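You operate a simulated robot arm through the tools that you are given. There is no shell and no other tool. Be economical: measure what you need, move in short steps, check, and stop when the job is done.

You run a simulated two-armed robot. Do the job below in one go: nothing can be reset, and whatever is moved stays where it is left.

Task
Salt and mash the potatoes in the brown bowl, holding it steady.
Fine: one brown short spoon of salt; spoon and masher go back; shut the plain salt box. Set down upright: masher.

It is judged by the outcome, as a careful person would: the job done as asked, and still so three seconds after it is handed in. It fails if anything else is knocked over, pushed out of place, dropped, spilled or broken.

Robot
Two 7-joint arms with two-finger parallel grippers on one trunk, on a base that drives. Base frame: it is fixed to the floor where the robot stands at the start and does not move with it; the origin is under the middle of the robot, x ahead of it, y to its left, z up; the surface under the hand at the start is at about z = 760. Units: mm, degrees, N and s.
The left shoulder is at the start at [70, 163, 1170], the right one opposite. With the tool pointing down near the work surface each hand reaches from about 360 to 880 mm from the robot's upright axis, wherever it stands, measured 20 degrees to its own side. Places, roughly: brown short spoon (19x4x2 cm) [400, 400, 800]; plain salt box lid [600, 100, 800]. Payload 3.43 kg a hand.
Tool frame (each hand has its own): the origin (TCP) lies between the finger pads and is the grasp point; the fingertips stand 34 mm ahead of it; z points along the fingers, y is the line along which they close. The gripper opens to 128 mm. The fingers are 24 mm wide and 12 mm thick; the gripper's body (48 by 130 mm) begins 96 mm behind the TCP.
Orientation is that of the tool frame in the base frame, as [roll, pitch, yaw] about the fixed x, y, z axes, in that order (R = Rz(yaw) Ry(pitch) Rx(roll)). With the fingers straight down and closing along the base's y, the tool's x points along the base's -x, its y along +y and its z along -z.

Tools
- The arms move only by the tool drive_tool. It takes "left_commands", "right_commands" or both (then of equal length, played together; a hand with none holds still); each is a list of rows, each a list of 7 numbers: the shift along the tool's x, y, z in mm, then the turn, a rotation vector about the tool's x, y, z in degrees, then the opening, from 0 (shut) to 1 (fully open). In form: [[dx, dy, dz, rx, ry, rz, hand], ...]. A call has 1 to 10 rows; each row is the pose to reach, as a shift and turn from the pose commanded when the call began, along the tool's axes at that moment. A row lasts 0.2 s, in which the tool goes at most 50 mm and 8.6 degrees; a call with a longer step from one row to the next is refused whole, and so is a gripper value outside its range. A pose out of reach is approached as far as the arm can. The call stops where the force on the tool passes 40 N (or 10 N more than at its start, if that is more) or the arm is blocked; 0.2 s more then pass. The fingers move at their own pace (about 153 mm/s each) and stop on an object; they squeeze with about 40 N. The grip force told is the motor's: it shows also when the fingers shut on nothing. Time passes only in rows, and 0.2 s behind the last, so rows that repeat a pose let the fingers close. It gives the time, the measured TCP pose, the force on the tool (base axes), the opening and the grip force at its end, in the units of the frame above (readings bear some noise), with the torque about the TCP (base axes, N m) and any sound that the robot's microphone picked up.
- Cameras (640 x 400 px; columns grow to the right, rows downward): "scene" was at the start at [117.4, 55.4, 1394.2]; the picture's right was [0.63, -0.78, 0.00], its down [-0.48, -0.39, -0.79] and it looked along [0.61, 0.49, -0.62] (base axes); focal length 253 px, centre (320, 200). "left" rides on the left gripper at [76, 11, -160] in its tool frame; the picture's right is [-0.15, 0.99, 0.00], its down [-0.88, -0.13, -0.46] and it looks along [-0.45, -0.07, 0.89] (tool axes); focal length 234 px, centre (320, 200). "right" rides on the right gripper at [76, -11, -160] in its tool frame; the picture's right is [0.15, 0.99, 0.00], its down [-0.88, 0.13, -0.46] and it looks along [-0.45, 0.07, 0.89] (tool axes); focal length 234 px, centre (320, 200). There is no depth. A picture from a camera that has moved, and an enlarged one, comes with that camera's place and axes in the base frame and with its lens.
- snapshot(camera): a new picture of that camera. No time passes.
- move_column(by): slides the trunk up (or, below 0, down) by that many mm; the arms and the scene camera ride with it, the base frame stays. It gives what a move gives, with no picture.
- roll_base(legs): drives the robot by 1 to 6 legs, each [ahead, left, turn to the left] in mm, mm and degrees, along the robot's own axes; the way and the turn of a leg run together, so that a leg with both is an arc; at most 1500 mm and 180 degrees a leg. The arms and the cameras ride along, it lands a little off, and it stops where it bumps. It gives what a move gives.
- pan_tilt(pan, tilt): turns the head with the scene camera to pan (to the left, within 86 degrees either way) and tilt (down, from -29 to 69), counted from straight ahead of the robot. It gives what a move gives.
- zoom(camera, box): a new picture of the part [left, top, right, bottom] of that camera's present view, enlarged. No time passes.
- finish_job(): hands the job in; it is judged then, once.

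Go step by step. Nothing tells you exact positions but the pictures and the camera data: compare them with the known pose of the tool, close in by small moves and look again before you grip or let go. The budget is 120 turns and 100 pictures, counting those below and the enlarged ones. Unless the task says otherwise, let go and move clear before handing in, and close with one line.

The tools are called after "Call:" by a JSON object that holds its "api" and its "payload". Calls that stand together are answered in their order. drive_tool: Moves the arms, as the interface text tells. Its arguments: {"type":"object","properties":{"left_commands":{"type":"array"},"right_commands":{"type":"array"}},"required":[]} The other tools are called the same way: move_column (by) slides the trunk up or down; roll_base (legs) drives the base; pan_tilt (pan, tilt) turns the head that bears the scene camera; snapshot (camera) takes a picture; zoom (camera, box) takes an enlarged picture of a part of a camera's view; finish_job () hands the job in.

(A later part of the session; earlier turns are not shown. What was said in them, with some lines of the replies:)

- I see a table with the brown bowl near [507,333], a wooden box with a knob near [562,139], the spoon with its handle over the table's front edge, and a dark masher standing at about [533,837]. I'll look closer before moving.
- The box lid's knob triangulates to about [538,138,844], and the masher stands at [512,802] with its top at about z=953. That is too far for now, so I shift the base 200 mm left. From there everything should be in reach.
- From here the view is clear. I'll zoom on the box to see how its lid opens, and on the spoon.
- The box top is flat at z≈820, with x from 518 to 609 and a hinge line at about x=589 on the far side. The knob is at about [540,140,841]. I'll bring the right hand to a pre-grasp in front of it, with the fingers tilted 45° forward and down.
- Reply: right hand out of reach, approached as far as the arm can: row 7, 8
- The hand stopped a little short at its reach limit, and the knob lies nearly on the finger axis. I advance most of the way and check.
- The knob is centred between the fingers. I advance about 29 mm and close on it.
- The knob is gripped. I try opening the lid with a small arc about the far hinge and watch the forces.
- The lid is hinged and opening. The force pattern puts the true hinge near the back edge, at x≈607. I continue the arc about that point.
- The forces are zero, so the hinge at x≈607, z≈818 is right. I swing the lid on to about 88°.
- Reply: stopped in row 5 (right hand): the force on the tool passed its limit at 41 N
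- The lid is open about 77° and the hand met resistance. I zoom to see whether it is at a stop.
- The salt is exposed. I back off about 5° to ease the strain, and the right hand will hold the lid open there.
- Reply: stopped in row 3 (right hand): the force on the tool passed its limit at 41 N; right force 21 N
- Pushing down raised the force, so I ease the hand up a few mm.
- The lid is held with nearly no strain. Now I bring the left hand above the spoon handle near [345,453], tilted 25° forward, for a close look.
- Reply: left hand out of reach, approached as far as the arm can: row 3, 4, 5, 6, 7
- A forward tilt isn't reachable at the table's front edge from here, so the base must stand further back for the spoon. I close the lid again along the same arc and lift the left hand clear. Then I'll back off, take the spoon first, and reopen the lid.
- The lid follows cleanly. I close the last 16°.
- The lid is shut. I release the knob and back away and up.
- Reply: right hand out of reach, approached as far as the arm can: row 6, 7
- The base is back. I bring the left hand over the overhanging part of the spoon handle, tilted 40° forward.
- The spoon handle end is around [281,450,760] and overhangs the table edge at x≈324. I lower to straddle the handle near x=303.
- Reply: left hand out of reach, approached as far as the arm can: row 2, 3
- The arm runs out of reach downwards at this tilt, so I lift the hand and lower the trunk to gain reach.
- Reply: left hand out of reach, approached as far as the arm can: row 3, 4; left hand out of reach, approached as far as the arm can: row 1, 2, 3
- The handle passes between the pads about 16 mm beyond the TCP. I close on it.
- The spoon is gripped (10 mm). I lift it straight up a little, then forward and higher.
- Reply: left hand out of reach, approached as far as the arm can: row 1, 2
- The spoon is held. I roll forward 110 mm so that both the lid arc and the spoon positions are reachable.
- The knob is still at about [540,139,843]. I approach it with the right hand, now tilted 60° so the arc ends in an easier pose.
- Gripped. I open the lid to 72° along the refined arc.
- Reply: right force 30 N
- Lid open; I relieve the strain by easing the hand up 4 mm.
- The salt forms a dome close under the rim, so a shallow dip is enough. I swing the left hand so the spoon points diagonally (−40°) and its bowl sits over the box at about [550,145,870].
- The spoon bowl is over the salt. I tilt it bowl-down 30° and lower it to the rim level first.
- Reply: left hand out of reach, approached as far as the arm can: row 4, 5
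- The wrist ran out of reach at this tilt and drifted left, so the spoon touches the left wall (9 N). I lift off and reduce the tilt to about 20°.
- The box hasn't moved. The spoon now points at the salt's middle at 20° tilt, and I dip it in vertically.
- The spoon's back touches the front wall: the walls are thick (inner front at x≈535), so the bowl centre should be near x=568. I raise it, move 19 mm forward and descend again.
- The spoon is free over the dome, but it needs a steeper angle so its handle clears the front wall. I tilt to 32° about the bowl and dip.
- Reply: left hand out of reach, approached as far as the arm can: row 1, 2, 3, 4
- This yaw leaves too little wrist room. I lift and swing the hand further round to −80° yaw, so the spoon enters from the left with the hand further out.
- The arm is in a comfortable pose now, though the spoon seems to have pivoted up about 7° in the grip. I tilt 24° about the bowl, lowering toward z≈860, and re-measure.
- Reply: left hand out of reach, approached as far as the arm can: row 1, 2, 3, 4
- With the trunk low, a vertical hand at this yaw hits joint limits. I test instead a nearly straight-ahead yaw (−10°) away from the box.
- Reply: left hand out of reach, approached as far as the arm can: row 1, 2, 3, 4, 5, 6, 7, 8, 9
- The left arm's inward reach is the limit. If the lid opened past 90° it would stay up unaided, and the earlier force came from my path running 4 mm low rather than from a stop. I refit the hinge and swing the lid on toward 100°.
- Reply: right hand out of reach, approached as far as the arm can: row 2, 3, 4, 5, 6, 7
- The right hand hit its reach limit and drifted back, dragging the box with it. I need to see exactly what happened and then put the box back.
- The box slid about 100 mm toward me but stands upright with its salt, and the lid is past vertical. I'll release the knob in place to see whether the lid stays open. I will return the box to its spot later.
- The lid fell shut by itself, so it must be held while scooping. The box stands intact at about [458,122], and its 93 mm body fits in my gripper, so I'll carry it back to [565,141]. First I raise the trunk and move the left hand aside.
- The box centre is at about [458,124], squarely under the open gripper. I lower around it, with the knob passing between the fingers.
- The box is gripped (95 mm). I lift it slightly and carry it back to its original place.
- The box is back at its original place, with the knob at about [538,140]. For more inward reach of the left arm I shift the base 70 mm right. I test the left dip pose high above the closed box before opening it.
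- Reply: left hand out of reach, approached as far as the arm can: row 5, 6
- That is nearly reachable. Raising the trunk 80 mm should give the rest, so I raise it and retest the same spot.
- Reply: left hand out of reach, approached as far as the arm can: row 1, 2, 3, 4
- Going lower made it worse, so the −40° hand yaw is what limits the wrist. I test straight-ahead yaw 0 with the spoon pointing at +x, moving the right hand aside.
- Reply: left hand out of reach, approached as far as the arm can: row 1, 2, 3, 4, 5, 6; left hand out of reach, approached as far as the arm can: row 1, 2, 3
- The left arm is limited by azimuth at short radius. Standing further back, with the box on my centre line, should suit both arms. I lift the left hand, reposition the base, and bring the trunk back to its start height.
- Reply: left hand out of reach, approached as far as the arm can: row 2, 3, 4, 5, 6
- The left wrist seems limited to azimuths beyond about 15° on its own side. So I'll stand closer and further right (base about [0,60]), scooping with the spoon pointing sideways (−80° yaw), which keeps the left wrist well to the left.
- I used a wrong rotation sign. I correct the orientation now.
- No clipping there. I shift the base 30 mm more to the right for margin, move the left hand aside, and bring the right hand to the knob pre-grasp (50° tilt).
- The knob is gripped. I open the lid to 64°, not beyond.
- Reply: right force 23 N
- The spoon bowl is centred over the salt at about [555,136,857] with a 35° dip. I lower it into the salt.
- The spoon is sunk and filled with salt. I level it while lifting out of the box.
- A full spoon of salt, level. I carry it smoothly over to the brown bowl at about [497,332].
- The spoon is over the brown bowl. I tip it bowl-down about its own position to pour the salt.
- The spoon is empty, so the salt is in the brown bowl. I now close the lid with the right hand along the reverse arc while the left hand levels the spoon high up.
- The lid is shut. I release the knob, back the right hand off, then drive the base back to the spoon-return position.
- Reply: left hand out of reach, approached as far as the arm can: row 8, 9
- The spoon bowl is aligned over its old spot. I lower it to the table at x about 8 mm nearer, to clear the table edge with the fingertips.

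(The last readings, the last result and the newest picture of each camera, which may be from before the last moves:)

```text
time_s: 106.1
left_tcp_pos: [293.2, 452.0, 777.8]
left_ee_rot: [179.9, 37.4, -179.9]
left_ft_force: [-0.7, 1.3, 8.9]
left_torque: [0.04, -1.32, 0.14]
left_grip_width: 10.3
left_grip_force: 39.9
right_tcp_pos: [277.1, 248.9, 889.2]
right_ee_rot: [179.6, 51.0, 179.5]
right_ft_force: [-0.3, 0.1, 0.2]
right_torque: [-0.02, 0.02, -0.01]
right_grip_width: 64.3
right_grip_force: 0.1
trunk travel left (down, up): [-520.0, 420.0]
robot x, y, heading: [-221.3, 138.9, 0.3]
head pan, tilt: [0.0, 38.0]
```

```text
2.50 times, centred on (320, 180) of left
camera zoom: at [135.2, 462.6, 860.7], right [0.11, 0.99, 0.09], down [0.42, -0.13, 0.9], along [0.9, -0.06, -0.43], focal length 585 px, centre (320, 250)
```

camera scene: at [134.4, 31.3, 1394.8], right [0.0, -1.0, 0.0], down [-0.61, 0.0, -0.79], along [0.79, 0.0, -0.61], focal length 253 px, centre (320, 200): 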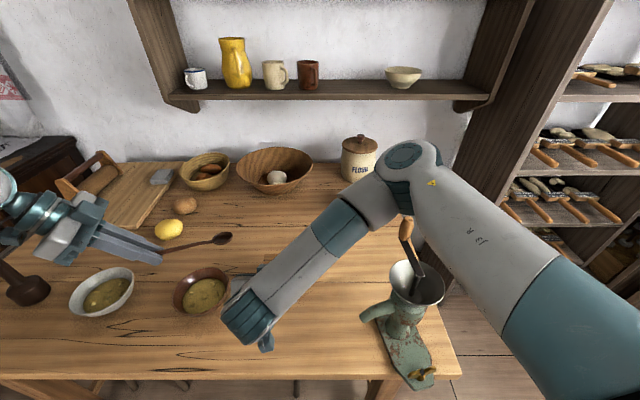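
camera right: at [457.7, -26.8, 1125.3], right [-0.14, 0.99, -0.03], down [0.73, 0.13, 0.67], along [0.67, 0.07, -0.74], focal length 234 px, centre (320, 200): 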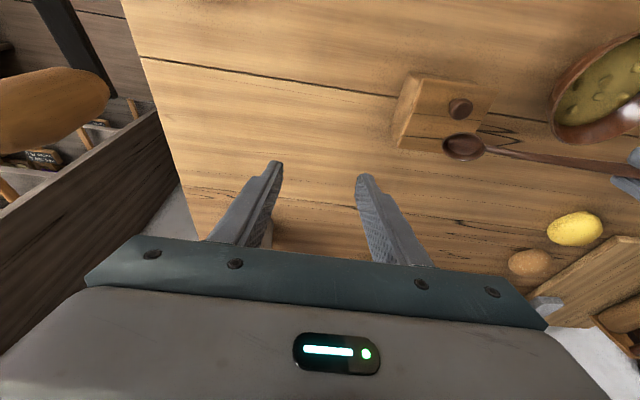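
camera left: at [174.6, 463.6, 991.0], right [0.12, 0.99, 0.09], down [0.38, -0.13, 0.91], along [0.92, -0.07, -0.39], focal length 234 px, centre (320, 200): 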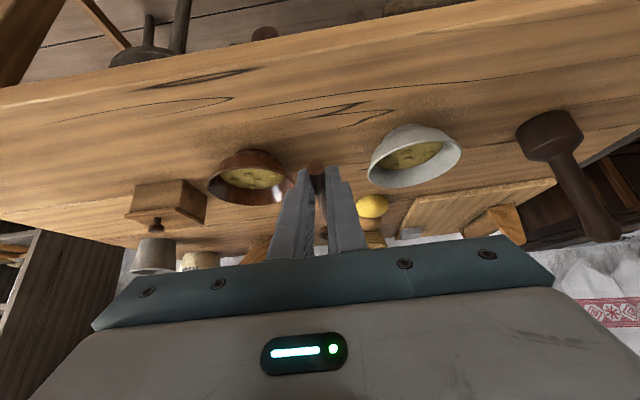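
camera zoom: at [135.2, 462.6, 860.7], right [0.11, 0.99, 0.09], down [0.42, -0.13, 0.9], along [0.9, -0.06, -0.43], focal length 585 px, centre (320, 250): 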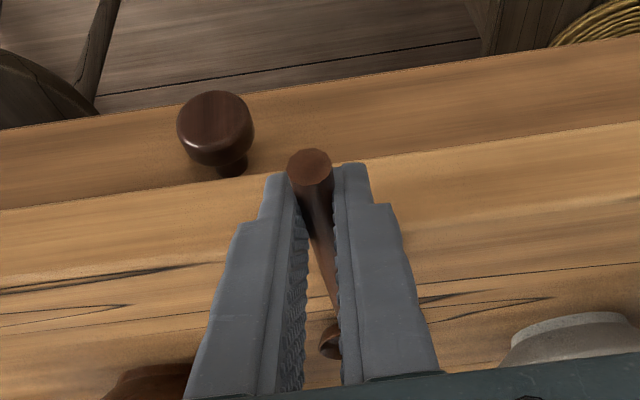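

The spoon rests on the table. I ease off, open, and back the left hand straight out.

Call:
{"api": "drive_tool", "payload": {"left_commands": [[-0.6, 0, -0.8, 0, 0, 0, 0], [-0.6, 0, -0.8, 0, 0, 0, 0.12], [-0.6, 0, -0.8, 0, 0, 0, 0.3], [-0.6, 0, -0.8, 0, 0, 0, 0.35], [-8, 0, -20, 0, 0, 0, 0.35], [-30, 0, -45, 0, 0, 0, 0.35], [-60, 0, -75, 0, 0, 0, 0.35], [-90, 0, -110, 0, 0, 0, 0.35]]}}

Call:
{"api": "zoom", "payload": {"camera": "left", "box": [120, 40, 520, 240]}}

```text
time_s: 107.9
left_tcp_pos: [297.1, 451.9, 920.1]
left_ee_rot: [179.9, 37.1, -179.9]
left_ft_force: [-1.0, -0.2, 0.7]
left_torque: [-0.01, -0.03, 0.01]
left_grip_width: 45.0
left_grip_force: 0.2
left hand out of reach, approached as far as the arm can: row 5, 6
right_tcp_pos: [278.2, 249.0, 888.5]
right_ee_rot: [179.6, 51.0, 179.6]
right_ft_force: [0.1, -0.4, 0.3]
right_torque: [-0.01, -0.01, 0.03]
right_grip_width: 64.1
right_grip_force: 0.2
trunk travel left (down, up): [-520.0, 420.0]
robot x, y, heading: [-217.1, 137.9, 0.1]
head pan, tilt: [0.0, 38.0]
```

```text
1.60 times, centred on (320, 140) of left
camera zoom: at [139.8, 462.1, 1002.4], right [0.11, 0.99, 0.09], down [0.43, -0.13, 0.89], along [0.9, -0.06, -0.44], focal length 375 px, centre (320, 296)
```

zoom: 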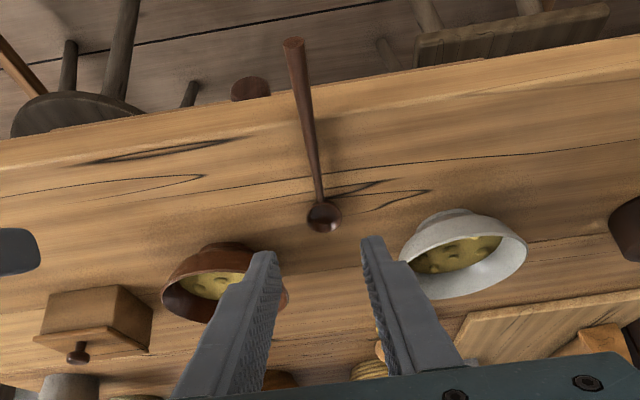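

The spoon is back in place. Next is the masher: I raise the trunk and drive toward it.

Call:
{"api": "move_column", "payload": {"by": 130}}

Call:
{"api": "roll_base", "payload": {"legs": [[0, 190, 0], [110, 0, 0]]}}

Call:
{"api": "drive_tool", "payload": {"left_commands": [[-20, 30, 0, 0, 7.4, 0, 0.8], [-40, 60, 0, 0, 14.8, 0, 0.8], [-60, 90, 0, 0, 22.2, 0, 0.8], [-70, 115, 0, 0, 29.6, 0, 0.8], [-70, 140, 0, 0, 37, 0, 0.8], [-70, 140, 0, 0, 37, 0, 0.8]]}}

Call:
{"api": "snapshot", "payload": {"camera": "left"}}

```text
time_s: 109.5
left_tcp_pos: [298.2, 451.4, 1048.2]
left_ee_rot: [179.9, 37.0, -179.8]
left_ft_force: [0.8, 0.4, -1.2]
left_torque: [0.01, 0.01, 0.0]
left_grip_width: 44.6
left_grip_force: 0.0
right_tcp_pos: [278.0, 249.3, 1017.8]
right_ee_rot: [179.8, 51.0, 179.7]
right_ft_force: [0.7, 0.5, 0.2]
right_torque: [-0.02, -0.04, 0.01]
right_grip_width: 64.1
right_grip_force: 0.1
trunk travel left (down, up): [-650.0, 290.0]
robot x, y, heading: [-218.7, 137.2, -0.0]
head pan, tilt: [0.0, 38.0]
```

```text
time_s: 111.8
left_tcp_pos: [406.7, 643.0, 1049.8]
left_ee_rot: [179.8, 37.1, -179.9]
left_ft_force: [0.7, -0.6, -0.1]
left_torque: [-0.01, -0.02, 0.0]
left_grip_width: 44.7
left_grip_force: 0.0
right_tcp_pos: [388.3, 439.1, 1018.1]
right_ee_rot: [179.8, 50.9, 179.6]
right_ft_force: [-0.3, -0.1, 0.2]
right_torque: [0.02, -0.03, -0.01]
right_grip_width: 64.1
right_grip_force: 0.1
trunk travel left (down, up): [-650.0, 290.0]
robot x, y, heading: [-109.8, 330.8, -0.1]
head pan, tilt: [0.0, 38.0]
```

```text
time_s: 113.2
left_tcp_pos: [462.4, 782.9, 1091.8]
left_ee_rot: [179.9, 0.0, -179.9]
left_ft_force: [-0.3, 0.1, 0.7]
left_torque: [0.02, -0.03, -0.01]
left_grip_width: 102.2
left_grip_force: 0.0
right_tcp_pos: [388.4, 439.9, 1019.6]
right_ee_rot: [179.6, 51.1, 179.7]
right_ft_force: [-0.2, 0.2, 0.8]
right_torque: [-0.01, 0.0, 0.01]
right_grip_width: 64.3
right_grip_force: 0.1
trunk travel left (down, up): [-650.0, 290.0]
robot x, y, heading: [-109.7, 330.9, 0.2]
head pan, tilt: [0.0, 38.0]
```

```text
12 pictures are left
camera left: at [386.9, 793.6, 1252.3], right [0.14, 0.99, 0.0], down [0.88, -0.13, 0.46], along [0.45, -0.06, -0.89], focal length 234 px, centre (320, 200)
```

left: 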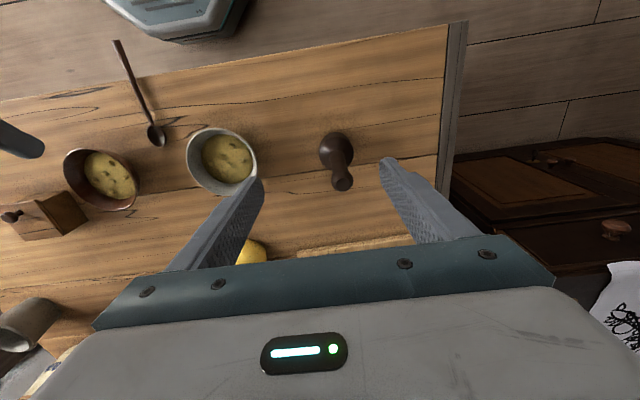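

The masher handle is at about [514,808]. I move over it, lower around the handle and grip.

Call:
{"api": "drive_tool", "payload": {"left_commands": [[-26, 12, 0, 0, 0, 0, 0.8], [-51.6, 25, 0, 0, 0, 0, 0.8], [-51.6, 25, 45, 0, 0, 0, 0.8], [-51.6, 25, 90, 0, 0, 0, 0.7], [-51.6, 25, 130, 0, 0, 0, 0.6], [-51.6, 25, 165, 0, 0, 0, 0.6], [-51.6, 25, 187, 0, 0, 0, 0.6], [-51.6, 25, 187, 0, 0, 0, 0.6]]}}

Call:
{"api": "zoom", "payload": {"camera": "left", "box": [200, 100, 440, 260]}}

```text
time_s: 115.0
left_tcp_pos: [515.6, 806.2, 904.5]
left_ee_rot: [179.9, 0.1, -179.9]
left_ft_force: [-0.4, -0.2, 0.3]
left_torque: [-0.01, -0.02, 0.02]
left_grip_width: 76.6
left_grip_force: 0.0
right_tcp_pos: [387.6, 439.8, 1018.5]
right_ee_rot: [179.7, 50.9, 179.6]
right_ft_force: [0.0, 0.6, -0.5]
right_torque: [-0.03, 0.01, -0.01]
right_grip_width: 64.1
right_grip_force: 0.1
trunk travel left (down, up): [-650.0, 290.0]
robot x, y, heading: [-112.0, 328.3, -0.0]
head pan, tilt: [0.0, 38.0]
```

```text
2.50 times, centred on (320, 180) of left
camera zoom: at [438.5, 817.8, 1064.3], right [0.14, 0.99, 0.0], down [0.88, -0.13, 0.46], along [0.45, -0.06, -0.89], focal length 585 px, centre (320, 250)
```

zoom: 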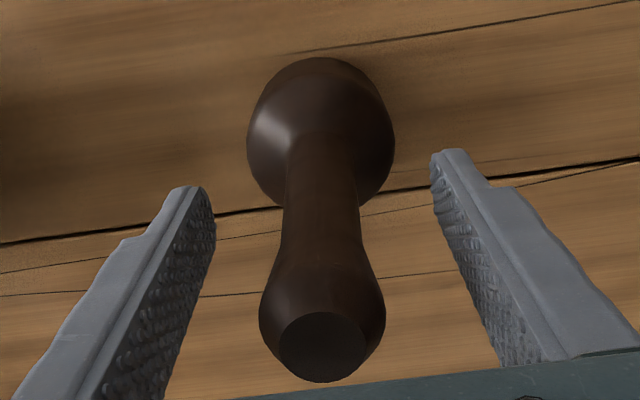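

Well centred. I close and lift.

Call:
{"api": "drive_tool", "payload": {"left_commands": [[0, 0, 0, 0, 0, 0, 0.2], [0, 0, 0, 0, 0, 0, 0.1], [0, 0, 0, 0, 0, 0, 0.1], [0, 0, -20, 0, 0, 0, 0.1], [0, 0, -60, 0, 0, 0, 0.1], [0, 0, -100, 0, 0, 0, 0.1], [0, 0, -120, 0, 0, 0, 0.1]]}}

Call:
{"api": "roll_base", "payload": {"legs": [[0, -215, 0]]}}

Call:
{"api": "snapshot", "payload": {"camera": "scene"}}

```text
time_s: 116.6
left_tcp_pos: [514.3, 806.8, 1024.8]
left_ee_rot: [179.9, 0.0, -180.0]
left_ft_force: [0.6, -0.7, -2.5]
left_torque: [0.01, -0.02, 0.03]
left_grip_width: 26.5
left_grip_force: 40.0
right_tcp_pos: [388.4, 440.1, 1017.7]
right_ee_rot: [179.7, 51.0, 179.6]
right_ft_force: [0.0, 0.2, 0.0]
right_torque: [0.03, 0.01, 0.02]
right_grip_width: 63.9
right_grip_force: 0.1
trunk travel left (down, up): [-650.0, 290.0]
robot x, y, heading: [-111.6, 328.9, -0.1]
head pan, tilt: [0.0, 38.0]
```

```text
time_s: 118.3
left_tcp_pos: [515.2, 589.5, 1024.3]
left_ee_rot: [179.9, 0.0, -179.8]
left_ft_force: [0.1, 0.3, -1.6]
left_torque: [0.0, 0.04, -0.03]
left_grip_width: 26.4
left_grip_force: 39.9
right_tcp_pos: [387.0, 222.9, 1019.2]
right_ee_rot: [179.8, 51.0, 179.7]
right_ft_force: [0.9, -0.6, 0.1]
right_torque: [0.01, 0.0, 0.02]
right_grip_width: 64.0
right_grip_force: 0.1
trunk travel left (down, up): [-650.0, 290.0]
robot x, y, heading: [-111.6, 111.0, -0.0]
head pan, tilt: [0.0, 38.0]
```

```text
10 pictures are left
camera scene: at [26.9, 115.5, 1394.4], right [0.0, -1.0, 0.0], down [-0.62, 0.0, -0.79], along [0.79, 0.0, -0.62], focal length 253 px, centre (320, 200)
```

scene: 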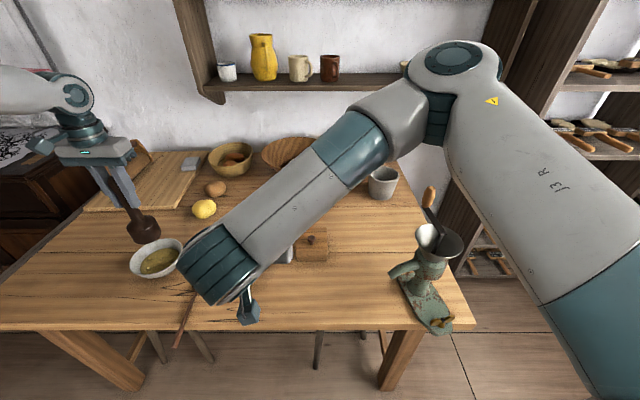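

The masher is in the left hand. Now the right hand reorients, leaning right by 40°, to take the brown bowl's right rim at about [490,266,818].

Call:
{"api": "drive_tool", "payload": {"right_commands": [[-10, -10, 7, 0, 8.5, 0, 0.35], [-20, -20, 14, 0, 17, 0, 0.35], [-30, -30, 21, 0, 25.5, 0, 0.35], [-40, -40, 28, 0, 34, 0, 0.35], [-50, -50, 35, 0, 42.5, 0, 0.35], [-59.6, -60, 41.8, 0, 51, 0, 0.35]]}}

Call:
{"api": "drive_tool", "payload": {"right_commands": [[-7, 9, 30, -8, 0, 0, 0.35], [-14, 18, 60, -16, 0, 0, 0.35], [-20, 27, 90, -24, 0, 0, 0.35], [-27, 37, 120, -32, 0, 0, 0.35], [-33, 46, 150, -40, 0, 0, 0.35], [-33, 46, 150, -40, 0, 0, 0.35]]}}

Call:
{"api": "snapshot", "payload": {"camera": "right"}}

```text
time_s: 119.7
left_tcp_pos: [514.4, 589.4, 1024.1]
left_ee_rot: [180.0, 0.0, -179.9]
left_ft_force: [0.5, 0.2, -2.7]
left_torque: [-0.04, 0.01, 0.02]
left_grip_width: 26.4
left_grip_force: 39.8
right_tcp_pos: [459.1, 161.7, 1036.4]
right_ee_rot: [179.7, -0.1, -180.0]
right_ft_force: [0.3, -0.7, -0.4]
right_torque: [-0.02, -0.01, 0.03]
right_grip_width: 44.6
right_grip_force: 0.1
trunk travel left (down, up): [-650.0, 290.0]
robot x, y, heading: [-108.2, 117.1, -0.3]
head pan, tilt: [0.0, 38.0]
```

```text
time_s: 121.1
left_tcp_pos: [512.7, 590.6, 1025.9]
left_ee_rot: [-180.0, 0.2, -179.8]
left_ft_force: [0.1, 0.1, -3.0]
left_torque: [0.01, 0.02, -0.01]
left_grip_width: 26.6
left_grip_force: 40.0
right_tcp_pos: [490.0, 210.7, 891.1]
right_ee_rot: [139.6, 0.2, 179.9]
right_ft_force: [0.2, -0.3, -0.3]
right_torque: [0.01, -0.03, -0.01]
right_grip_width: 44.9
right_grip_force: 0.0
trunk travel left (down, up): [-650.0, 290.0]
robot x, y, heading: [-110.8, 115.9, -0.0]
head pan, tilt: [0.0, 38.0]
```

```text
9 pictures are left
camera right: at [412.6, 100.5, 1006.4], right [-0.15, 0.75, 0.64], down [0.88, -0.2, 0.44], along [0.46, 0.63, -0.63], focal length 234 px, centre (320, 200)
```

right: 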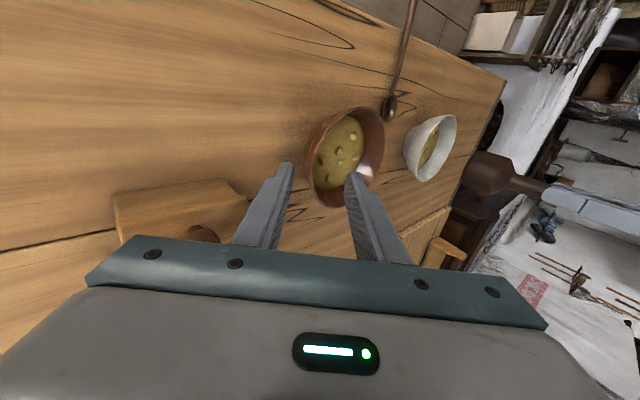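

The rim lies on the finger axis. I advance along the fingers and close gently on the bowl wall.

Call:
{"api": "drive_tool", "payload": {"right_commands": [[0, -2, 25, 0, 0, 0, 0.35], [0, -4, 50, 0, 0, 0, 0.35], [0, -5, 75, 0, 0, 0, 0.35], [0, -5, 75, 0, 0, 0, 0.2], [0, -5, 75, 0, 0, 0, 0.1], [0, -5, 75, 0, 0, 0, 0.0], [0, -5, 75, 0, 0, 0, 0.0]]}}

Call:
{"api": "zoom", "payload": {"camera": "right", "box": [160, 60, 480, 260]}}

```text
time_s: 122.7
left_tcp_pos: [497.5, 592.8, 1035.5]
left_ee_rot: [-179.8, 1.2, -179.9]
left_ft_force: [-0.2, -0.8, -2.3]
left_torque: [-0.01, 0.0, 0.0]
left_grip_width: 26.3
left_grip_force: 40.4
right_tcp_pos: [483.8, 257.3, 848.3]
right_ee_rot: [139.8, 2.2, 179.8]
right_ft_force: [0.6, -0.7, -0.9]
right_torque: [-0.03, 0.0, 0.0]
right_grip_width: 0.1
right_grip_force: 33.0
trunk travel left (down, up): [-650.0, 290.0]
robot x, y, heading: [-109.4, 114.9, -0.2]
head pan, tilt: [0.0, 38.0]
```

```text
2.00 times, centred on (320, 160) of right
camera zoom: at [403.3, 146.6, 962.2], right [-0.17, 0.76, 0.63], down [0.86, -0.2, 0.47], along [0.48, 0.62, -0.62], focal length 468 px, centre (320, 280)
```

zoom: 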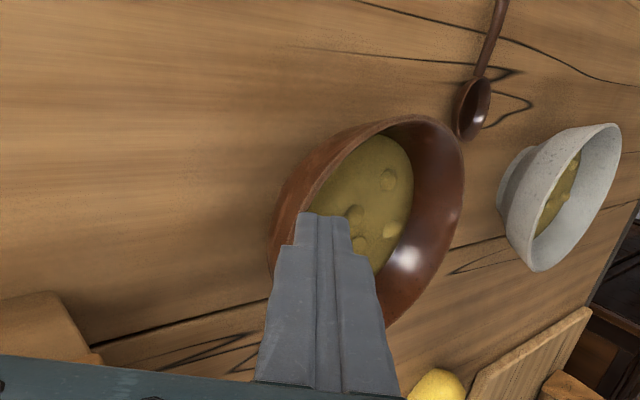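

Both hands moved oddly: something on the right arm is pressing, and the fingers closed above the rim. I open, back out and check.

Call:
{"api": "drive_tool", "payload": {"right_commands": [[0, 0, 0, 0, 0, 0, 0.2], [0, 0, 0, 0, 0, 0, 0.35], [0, 0, -30, 0, 0, 0, 0.35], [0, 0, -60, 0, 0, 0, 0.35]]}}

Call:
{"api": "snapshot", "payload": {"camera": "scene"}}

```text
time_s: 123.7
left_tcp_pos: [508.7, 597.5, 1024.0]
left_ee_rot: [-179.8, 0.4, -179.7]
left_ft_force: [-0.6, 0.6, -2.2]
left_torque: [-0.07, -0.04, 0.0]
left_grip_width: 26.6
left_grip_force: 39.8
right_tcp_pos: [485.0, 221.7, 873.1]
right_ee_rot: [140.2, 0.2, -180.0]
right_ft_force: [0.5, -1.3, 0.7]
right_torque: [0.03, 0.11, 0.05]
right_grip_width: 44.8
right_grip_force: 0.0
trunk travel left (down, up): [-650.0, 290.0]
robot x, y, heading: [-109.9, 113.3, 0.3]
head pan, tilt: [0.0, 38.0]
```

```text
7 pictures are left
camera scene: at [19.4, 122.8, 1392.8], right [0.0, -1.0, 0.01], down [-0.61, -0.01, -0.79], along [0.79, 0.0, -0.61], focal length 253 px, centre (320, 200)
```

scene: 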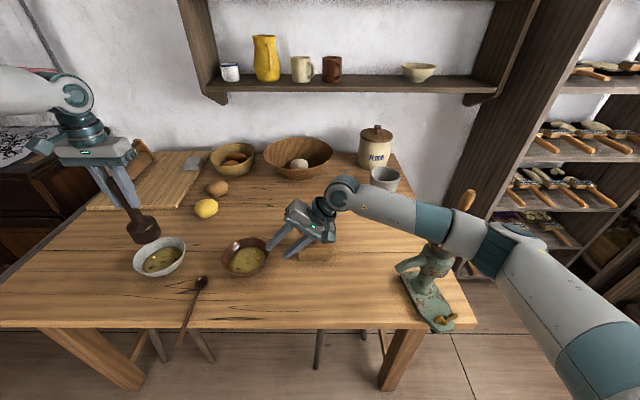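

The right forearm was leaning on the grinder. I pull up and away first. Then I'll approach the bowl's front-right rim from the robot side instead, which keeps the arm clear of the grinder.

Call:
{"api": "drive_tool", "payload": {"right_commands": [[12, 10, -31, 0, 0, 0, 0.35], [24, 20, -62, 8, 0, 0, 0.35], [36, 30, -93, 16, 0, 0, 0.35], [48, 40, -124, 24, 0, 0, 0.35], [60, 50, -154, 32, 0, 0, 0.35], [60, 50, -154, 40, 0, 0, 0.35], [60, 50, -154, 40, 0, 0, 0.35]]}}

Call:
{"api": "drive_tool", "payload": {"right_commands": [[2, 12, 0, -2.2, -5.4, -6.2, 0.35], [4, 24, 10, -4.5, -10.8, -12.3, 0.35], [6, 37, 30, -6.7, -16.2, -18.5, 0.35], [8, 49, 55, -9, -21.7, -24.6, 0.35], [10, 61, 80, -11.2, -27.1, -30.8, 0.35], [12, 74, 110, -13.5, -32.5, -36.9, 0.35], [14, 86, 136, -15.7, -37.9, -43.1, 0.35], [14, 86, 136, -15.7, -37.9, -43.1, 0.35]]}}

Call:
{"api": "snapshot", "payload": {"camera": "scene"}}

```text
time_s: 125.3
left_tcp_pos: [514.0, 588.4, 1024.6]
left_ee_rot: [179.9, 0.0, -179.9]
left_ft_force: [-0.6, -0.2, -1.9]
left_torque: [0.04, -0.01, 0.0]
left_grip_width: 26.6
left_grip_force: 40.2
right_tcp_pos: [428.7, 151.6, 1024.5]
right_ee_rot: [179.8, 0.1, 180.0]
right_ft_force: [-0.8, 0.0, -1.0]
right_torque: [0.03, 0.01, -0.01]
right_grip_width: 44.6
right_grip_force: 0.0
trunk travel left (down, up): [-650.0, 290.0]
robot x, y, heading: [-108.7, 112.6, -0.4]
head pan, tilt: [0.0, 38.0]
```

```text
time_s: 127.1
left_tcp_pos: [513.6, 589.4, 1023.7]
left_ee_rot: [179.9, -0.1, -179.8]
left_ft_force: [-0.6, 0.2, -1.4]
left_torque: [0.01, 0.01, 0.0]
left_grip_width: 26.4
left_grip_force: 39.6
right_tcp_pos: [415.7, 240.0, 886.9]
right_ee_rot: [179.9, 40.2, -135.1]
right_ft_force: [0.9, -0.4, 0.6]
right_torque: [-0.02, 0.01, 0.0]
right_grip_width: 44.7
right_grip_force: 0.1
trunk travel left (down, up): [-650.0, 290.0]
robot x, y, heading: [-108.8, 114.4, 0.0]
head pan, tilt: [0.0, 38.0]
```

```text
6 pictures are left
camera scene: at [26.6, 115.6, 1394.4], right [0.0, -1.0, 0.0], down [-0.62, 0.0, -0.79], along [0.79, 0.0, -0.62], focal length 253 px, centre (320, 200)
```

scene: 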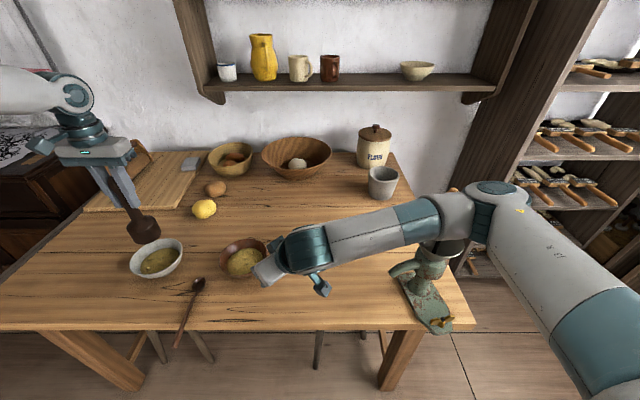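

The arms are free again. In this orientation the fingers close across the rim at its back-right, about [544,285,818], so I move there, straddle the wall and close.

Call:
{"api": "drive_tool", "payload": {"right_commands": [[-17, -20, 15, 0, 0, 0, 0.35], [-33, -40, 29, 0, 0, 0, 0.35], [-49, -58.7, 44, 0, 0, 0, 0.35], [-49, -58.7, 70, 0, 0, 0, 0.35], [-49, -58.7, 95, 0, 0, 0, 0.35], [-49, -58.7, 114, 0, 0, 0, 0.35], [-49, -58.7, 114, 0, 0, 0, 0.35]]}}

Call:
{"api": "zoom", "payload": {"camera": "right", "box": [160, 60, 480, 260]}}

```text
time_s: 128.7
left_tcp_pos: [513.0, 588.5, 1024.3]
left_ee_rot: [179.9, -0.1, -179.8]
left_ft_force: [0.3, -0.6, -2.0]
left_torque: [-0.01, 0.0, 0.0]
left_grip_width: 26.2
left_grip_force: 40.1
right_tcp_pos: [537.4, 275.5, 831.8]
right_ee_rot: [179.7, 40.2, -135.3]
right_ft_force: [-0.5, 0.0, -0.3]
right_torque: [0.02, -0.03, -0.01]
right_grip_width: 45.0
right_grip_force: 0.0
trunk travel left (down, up): [-650.0, 290.0]
robot x, y, heading: [-111.2, 113.2, -0.2]
head pan, tilt: [0.0, 38.0]
```

```text
2.00 times, centred on (320, 160) of right
camera zoom: at [430.4, 155.5, 905.5], right [-0.78, 0.62, -0.09], down [0.18, 0.36, 0.92], along [0.6, 0.7, -0.39], focal length 468 px, centre (320, 280)
```

zoom: 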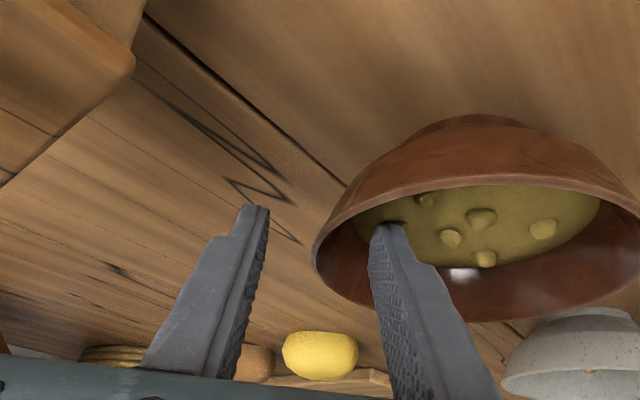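

One finger is inside and one outside, with the wall centred between them. I close on it.

Call:
{"api": "drive_tool", "payload": {"right_commands": [[0, 0, 0, 0, 0, 0, 0.2], [0, 0, 0, 0, 0, 0, 0.1], [0, 0, 0, 0, 0, 0, 0.02], [0, 0, 0, 0, 0, 0, 0.02]]}}

```text
time_s: 129.7
left_tcp_pos: [513.8, 589.5, 1024.5]
left_ee_rot: [180.0, 0.1, -179.8]
left_ft_force: [0.0, 0.0, -2.0]
left_torque: [0.03, 0.01, 0.02]
left_grip_width: 26.4
left_grip_force: 39.6
right_tcp_pos: [536.6, 277.5, 833.4]
right_ee_rot: [179.8, 40.2, -135.2]
right_ft_force: [2.0, 2.8, 9.2]
right_torque: [0.95, 0.51, -0.27]
right_grip_width: 13.8
right_grip_force: 39.9
trunk travel left (down, up): [-650.0, 290.0]
robot x, y, heading: [-114.2, 115.5, -0.0]
head pan, tilt: [0.0, 38.0]
```

The bowl is held (13.8 mm wall). I bring the masher over the bowl, slightly away from the holding finger.

Call:
{"api": "drive_tool", "payload": {"left_commands": [[4, -41, 0, 0, 0, 0, 0.1], [8, -82, 0, 0, 0, 0, 0.1], [12, -123, 0, 0, 0, 0, 0.1], [17, -165, 0, 0, 0, 0, 0.1], [21, -206, 0, 0, 0, 0, 0.1], [25, -247, 0, 0, 0, 0, 0.1], [25, -247, 0, 0, 0, 0, 0.1]]}}

Call:
{"api": "zoom", "payload": {"camera": "scene", "box": [160, 160, 320, 300]}}

```text
time_s: 131.3
left_tcp_pos: [489.5, 341.9, 1026.3]
left_ee_rot: [179.9, 0.2, -179.9]
left_ft_force: [-0.3, 0.9, -2.1]
left_torque: [0.03, 0.03, -0.02]
left_grip_width: 26.6
left_grip_force: 39.4
right_tcp_pos: [535.5, 274.6, 831.9]
right_ee_rot: [180.0, 40.2, -135.2]
right_ft_force: [1.7, -0.3, 10.0]
right_torque: [0.7, 0.57, -0.16]
right_grip_width: 13.9
right_grip_force: 39.9
trunk travel left (down, up): [-650.0, 290.0]
robot x, y, heading: [-109.9, 116.8, -0.2]
head pan, tilt: [0.0, 38.0]
```

```text
2.86 times, centred on (240, 230) of scene
camera zoom: at [25.6, 115.0, 1394.5], right [0.0, -1.0, 0.0], down [-0.62, 0.0, -0.79], along [0.79, 0.0, -0.62], focal length 722 px, centre (549, 114)
```

zoom: 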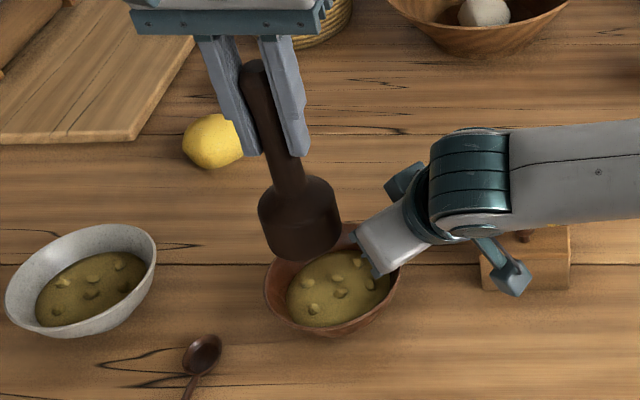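

The masher is over the potatoes. I lower it and press until I feel contact.

Call:
{"api": "drive_tool", "payload": {"left_commands": [[-1, -3, 30, 0, 0, 0, 0.1], [-1, -5, 60, 0, 0, 0, 0.1], [-1, -5, 78, 0, 0, 0, 0.1], [-1, -5, 86, 0, 0, 0, 0.1], [-1, -5, 92, 0, 0, 0, 0.1], [-1, -5, 97, 0, 0, 0, 0.1], [-1, -5, 101, 0, 0, 0, 0.1]]}}

```text
time_s: 132.9
left_tcp_pos: [491.0, 336.4, 925.7]
left_ee_rot: [-180.0, 0.3, -179.9]
left_ft_force: [2.9, -2.6, 6.1]
left_torque: [-0.24, -0.27, 0.0]
left_grip_width: 26.5
left_grip_force: 39.7
right_tcp_pos: [537.0, 275.8, 832.4]
right_ee_rot: [179.8, 40.2, -135.2]
right_ft_force: [2.9, 4.5, 6.9]
right_torque: [0.72, 0.22, -0.46]
right_grip_width: 13.8
right_grip_force: 40.3
trunk travel left (down, up): [-650.0, 290.0]
robot x, y, heading: [-106.9, 115.8, -0.2]
head pan, tilt: [0.0, 38.0]
```

Contact at the potatoes. I mash with repeated short strokes, shifting slightly between them.

Call:
{"api": "drive_tool", "payload": {"left_commands": [[-4, -4, -20, 0, 0, 0, 0.1], [-4, -4, 2, 0, 0, 0, 0.1], [-4, -4, 5, 0, 0, 0, 0.1], [-8, -4, -20, 0, 0, 0, 0.1], [-8, -4, 4, 0, 0, 0, 0.1], [-4, -9, -20, 0, 0, 0, 0.1], [-4, -9, 4, 0, 0, 0, 0.1], [0, -4, -20, 0, 0, 0, 0.1], [0, -4, 4, 0, 0, 0, 0.1], [-4, -4, -20, 0, 0, 0, 0.1]]}}

Call:
{"api": "drive_tool", "payload": {"left_commands": [[0, 0, 24, 0, 0, 0, 0.1], [0, 0, 27, 0, 0, 0, 0.1], [-3, 0, 0, 0, 0, 0, 0.1], [-3, 0, 26, 0, 0, 0, 0.1], [0, -4, 0, 0, 0, 0, 0.1], [0, -4, 26, 0, 0, 0, 0.1], [3, 0, 0, 0, 0, 0, 0.1], [3, 0, 26, 0, 0, 0, 0.1], [0, 0, -20, 0, 0, 0, 0.1], [0, 0, -60, 0, 0, 0, 0.1]]}}

Call:
{"api": "zoom", "payload": {"camera": "scene", "box": [160, 160, 320, 300]}}

```text
time_s: 135.1
left_tcp_pos: [492.5, 333.4, 941.8]
left_ee_rot: [179.9, 0.1, -179.8]
left_ft_force: [-0.4, 0.6, -1.4]
left_torque: [-0.01, -0.02, 0.01]
left_grip_width: 26.4
left_grip_force: 40.0
right_tcp_pos: [534.9, 275.8, 832.8]
right_ee_rot: [179.9, 40.3, -135.2]
right_ft_force: [-0.2, 1.3, 9.2]
right_torque: [0.61, 0.76, -0.09]
right_grip_width: 13.2
right_grip_force: 40.0
trunk travel left (down, up): [-650.0, 290.0]
robot x, y, heading: [-113.0, 113.5, -0.0]
head pan, tilt: [0.0, 38.0]
```

```text
time_s: 137.3
left_tcp_pos: [494.1, 333.3, 1003.4]
left_ee_rot: [179.8, 0.1, -179.8]
left_ft_force: [0.1, -0.2, -2.9]
left_torque: [-0.02, 0.0, 0.03]
left_grip_width: 26.5
left_grip_force: 40.1
right_tcp_pos: [536.0, 277.1, 833.4]
right_ee_rot: [179.8, 40.1, -135.3]
right_ft_force: [0.3, -2.2, 10.5]
right_torque: [0.57, 0.36, -0.09]
right_grip_width: 13.0
right_grip_force: 39.7
trunk travel left (down, up): [-650.0, 290.0]
robot x, y, heading: [-108.3, 114.9, -0.2]
head pan, tilt: [0.0, 38.0]
```

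```text
2.86 times, centred on (240, 230) of scene
camera zoom: at [25.9, 114.3, 1394.4], right [0.0, -1.0, 0.0], down [-0.62, 0.0, -0.79], along [0.79, 0.0, -0.62], focal length 722 px, centre (549, 114)
```

zoom: 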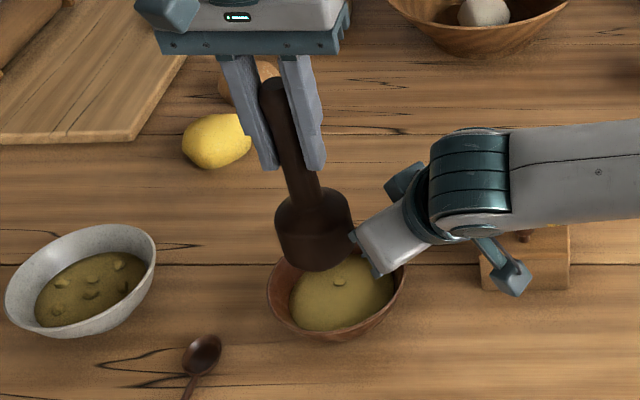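

Most lumps are mashed, with one left on the far side. I give more strokes, shifted toward +x and around.

Call:
{"api": "drive_tool", "payload": {"left_commands": [[-8, 0, 45, 0, 0, 0, 0.1], [-12, 0, 76, 0, 0, 0, 0.1], [-12, 0, 83, 0, 0, 0, 0.1], [-12, 0, 55, 0, 0, 0, 0.1], [-11, -7, 82, 0, 0, 0, 0.1], [-11, 0, 55, 0, 0, 0, 0.1], [-11, 7, 82, 0, 0, 0, 0.1], [0, 8, 55, 0, 0, 0, 0.1], [0, 9, 82, 0, 0, 0, 0.1], [0, 0, 50, 0, 0, 0, 0.1]]}}

Call:
{"api": "drive_tool", "payload": {"left_commands": [[-14, 0, 30, 0, 0, 0, 0.1], [-14, 0, 34, 0, 0, 0, 0.1], [-8, -8, 5, 0, 0, 0, 0.1], [-8, -8, 32, 0, 0, 0, 0.1], [8, 4, 5, 0, 0, 0, 0.1], [8, 4, 32, 0, 0, 0, 0.1], [0, 0, 0, 0, 0, 0, 0.1], [0, 0, -40, 0, 0, 0, 0.1], [0, 20, -75, 0, 0, 0, 0.1], [0, 65, -75, 0, 0, 0, 0.1]]}}

Call:
{"api": "zoom", "payload": {"camera": "scene", "box": [160, 160, 320, 300]}}

```text
time_s: 139.5
left_tcp_pos: [493.6, 335.3, 954.1]
left_ee_rot: [179.8, 0.1, -179.7]
left_ft_force: [0.0, 0.9, -2.3]
left_torque: [-0.01, 0.01, 0.01]
left_grip_width: 26.2
left_grip_force: 40.1
right_tcp_pos: [534.9, 276.9, 832.5]
right_ee_rot: [-180.0, 40.2, -135.3]
right_ft_force: [-0.1, -3.7, 12.0]
right_torque: [0.74, 0.35, 0.08]
right_grip_width: 12.5
right_grip_force: 40.0
trunk travel left (down, up): [-650.0, 290.0]
robot x, y, heading: [-109.5, 111.6, -0.0]
head pan, tilt: [0.0, 38.0]
```

```text
time_s: 141.7
left_tcp_pos: [493.3, 398.2, 1030.4]
left_ee_rot: [-179.9, 0.0, -179.9]
left_ft_force: [0.4, -0.3, -2.5]
left_torque: [-0.01, 0.0, -0.01]
left_grip_width: 26.6
left_grip_force: 39.8
right_tcp_pos: [536.2, 275.4, 832.6]
right_ee_rot: [-179.9, 40.2, -135.3]
right_ft_force: [0.7, -1.2, 9.7]
right_torque: [0.67, 0.14, -0.05]
right_grip_width: 12.7
right_grip_force: 40.1
trunk travel left (down, up): [-650.0, 290.0]
robot x, y, heading: [-111.4, 112.3, -0.1]
head pan, tilt: [0.0, 38.0]
```

```text
2.86 times, centred on (240, 230) of scene
camera zoom: at [24.5, 116.0, 1394.7], right [0.0, -1.0, 0.0], down [-0.61, 0.0, -0.79], along [0.79, 0.0, -0.61], focal length 722 px, centre (549, 114)
```

zoom: 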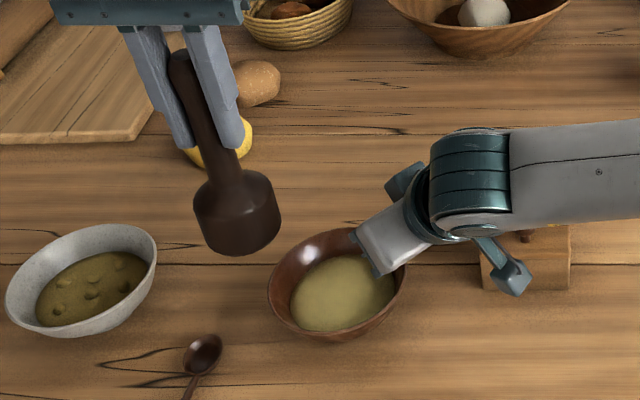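

The potatoes are smooth. I release the bowl, back the right hand out, and drive back to the masher's place.

Call:
{"api": "drive_tool", "payload": {"right_commands": [[0, 0, 0, 0, 0, 0, 0.2], [0, 0, 0, 0, 0, 0, 0.35], [0, 0, 0, 0, 0, 0, 0.35], [0, 0, -25, 0, 0, 0, 0.35], [0, 0, -50, 0, 0, 0, 0.35], [-5, 0, -80, 0, 0, 0, 0.35], [-35, 0, -110, 0, 0, 0, 0.35], [-65, 0, -145, 0, 0, 0, 0.35]]}}

Call:
{"api": "roll_base", "payload": {"legs": [[0, 215, 0]]}}

```text
time_s: 143.5
left_tcp_pos: [493.8, 397.7, 1029.7]
left_ee_rot: [180.0, 0.0, -179.8]
left_ft_force: [0.2, -1.0, -2.1]
left_torque: [0.0, -0.03, -0.02]
left_grip_width: 26.4
left_grip_force: 40.5
right_tcp_pos: [505.2, 243.9, 984.9]
right_ee_rot: [179.8, 40.1, -135.2]
right_ft_force: [0.5, -0.2, 0.4]
right_torque: [0.04, 0.0, -0.04]
right_grip_width: 44.7
right_grip_force: 0.0
trunk travel left (down, up): [-650.0, 290.0]
robot x, y, heading: [-111.2, 111.6, -0.3]
head pan, tilt: [0.0, 38.0]
```

```text
time_s: 145.2
left_tcp_pos: [495.0, 613.1, 1029.9]
left_ee_rot: [179.9, 0.0, -179.9]
left_ft_force: [-1.1, 0.5, -2.4]
left_torque: [0.02, 0.0, 0.02]
left_grip_width: 26.5
left_grip_force: 39.8
right_tcp_pos: [507.4, 460.6, 983.2]
right_ee_rot: [179.8, 40.1, -135.3]
right_ft_force: [0.6, 0.2, -0.1]
right_torque: [0.01, 0.02, 0.0]
right_grip_width: 44.7
right_grip_force: 0.1
trunk travel left (down, up): [-650.0, 290.0]
robot x, y, heading: [-115.0, 330.4, -0.1]
head pan, tilt: [0.0, 38.0]
```

Call:
{"api": "drive_tool", "payload": {"left_commands": [[-4, 39, 0, 0, 0, 0, 0.1], [-8, 78, 0, 0, 0, 0, 0.1], [-12, 117, 0, 0, 0, 0, 0.1], [-16, 155, 0, 0, 0, 0, 0.1], [-20.3, 193, 0, 0, 0, 0, 0.1], [-20.3, 193, 40, 0, 0, 0, 0.1], [-20.3, 193, 80, 0, 0, 0, 0.1], [-20.3, 193, 108, 0, 0, 0, 0.1], [-20.3, 193, 118, 0, 0, 0, 0.1], [-20.3, 193, 122, 0, 0, 0, 0.1]]}}

```text
time_s: 147.4
left_tcp_pos: [516.2, 807.3, 906.3]
left_ee_rot: [179.8, 0.1, -179.9]
left_ft_force: [0.6, 0.1, -3.5]
left_torque: [-0.04, -0.02, 0.01]
left_grip_width: 26.5
left_grip_force: 39.7
right_tcp_pos: [506.3, 459.6, 985.4]
right_ee_rot: [179.8, 40.2, -135.3]
right_ft_force: [-0.1, -0.3, 0.6]
right_torque: [-0.03, -0.01, -0.01]
right_grip_width: 45.0
right_grip_force: 0.0
trunk travel left (down, up): [-650.0, 290.0]
robot x, y, heading: [-110.2, 333.2, -0.0]
head pan, tilt: [0.0, 38.0]
```

Almost down. I lower in 1–2 mm steps until contact shows.

Call:
{"api": "drive_tool", "payload": {"left_commands": [[0, 0, 1.5, 0, 0, 0, 0.1], [0, 0, 2.5, 0, 0, 0, 0.1], [0, 0, 2.5, 0, 0, 0, 0.1]]}}

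```text
time_s: 148.2
left_tcp_pos: [515.0, 807.1, 904.2]
left_ee_rot: [179.9, 0.0, -179.9]
left_ft_force: [0.5, -0.2, -2.6]
left_torque: [-0.01, -0.02, -0.02]
left_grip_width: 26.5
left_grip_force: 39.9
right_tcp_pos: [507.0, 460.8, 985.2]
right_ee_rot: [179.8, 40.1, -135.3]
right_ft_force: [-0.7, 0.6, 0.6]
right_torque: [0.0, 0.03, 0.02]
right_grip_width: 44.9
right_grip_force: 0.1
trunk travel left (down, up): [-650.0, 290.0]
robot x, y, heading: [-109.7, 332.6, -0.0]
head pan, tilt: [0.0, 38.0]
```

Call:
{"api": "drive_tool", "payload": {"left_commands": [[0, 0, 1, 0, 0, 0, 0.1], [0, 0, 2, 0, 0, 0, 0.1], [0, 0, 2, 0, 0, 0, 0.1]]}}

```text
time_s: 149.0
left_tcp_pos: [515.2, 807.7, 903.2]
left_ee_rot: [179.9, 0.1, -179.9]
left_ft_force: [-0.5, 0.7, 0.0]
left_torque: [0.01, -0.02, 0.0]
left_grip_width: 26.4
left_grip_force: 39.7
right_tcp_pos: [507.6, 461.0, 985.2]
right_ee_rot: [179.8, 40.1, -135.3]
right_ft_force: [0.3, 0.9, -0.3]
right_torque: [0.0, 0.0, 0.01]
right_grip_width: 44.8
right_grip_force: 0.1
trunk travel left (down, up): [-650.0, 290.0]
robot x, y, heading: [-107.2, 333.4, -0.1]
head pan, tilt: [0.0, 38.0]
```

The masher's weight is on the table now. I open gently and lift the hand straight up, then look.

Call:
{"api": "drive_tool", "payload": {"left_commands": [[0, 0, 0.7, 0, 0, 0, 0.1], [0, 0, 0.7, 0, 0, 0, 0.3], [0, 0, 0.7, 0, 0, 0, 0.6], [0, 0, 0.7, 0, 0, 0, 0.7], [0, 0, 0.7, 0, 0, 0, 0.7], [0, 0, -30, 0, 0, 0, 0.7], [0, 0, -75, 0, 0, 0, 0.7], [0, 0, -120, 0, 0, 0, 0.7], [0, 0, -160, 0, 0, 0, 0.7]]}}

Call:
{"api": "snapshot", "payload": {"camera": "scene"}}

```text
time_s: 151.0
left_tcp_pos: [513.0, 804.9, 1063.3]
left_ee_rot: [179.9, 0.0, -179.9]
left_ft_force: [0.5, -0.5, 0.3]
left_torque: [0.0, -0.01, 0.0]
left_grip_width: 89.6
left_grip_force: 0.1
right_tcp_pos: [507.3, 460.0, 985.4]
right_ee_rot: [179.8, 40.2, -135.3]
right_ft_force: [-0.1, 1.1, 0.1]
right_torque: [-0.02, -0.01, -0.04]
right_grip_width: 44.6
right_grip_force: 0.1
trunk travel left (down, up): [-650.0, 290.0]
robot x, y, heading: [-110.8, 328.5, -0.1]
head pan, tilt: [0.0, 38.0]
```

```text
1 pictures are left
camera scene: at [25.9, 330.7, 1394.5], right [0.0, -1.0, 0.0], down [-0.62, 0.0, -0.79], along [0.79, 0.0, -0.62], focal length 253 px, centre (320, 200)
```

scene: 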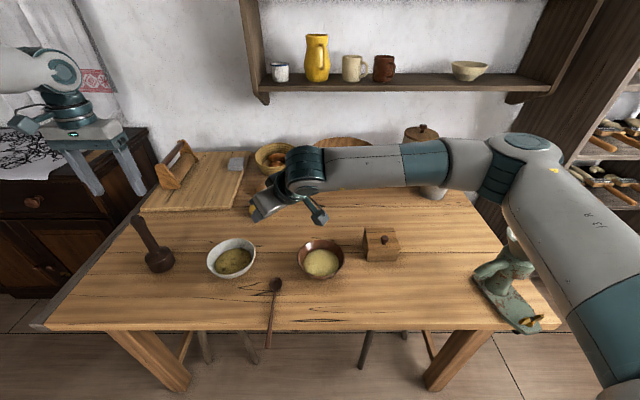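

The masher stands upright in its place, the spoon is back, the salt box is shut where it stood, and the brown bowl holds smooth, salted mash. Both hands are clear, so I hand in.

Call:
{"api": "finish_job", "payload": {}}

```text
The job is handed in.
```

I salted the potatoes in the brown bowl with one brown spoon of salt and mashed them smooth while the right hand held the bowl. The spoon is back in its place, the masher is back and standing upright, and the salt box is shut. During the job I dragged the salt box about 10 cm and its lid dropped shut, and I set it back where it had stood. The right forearm also rested briefly on the grinder, which looked undisturbed afterwards.
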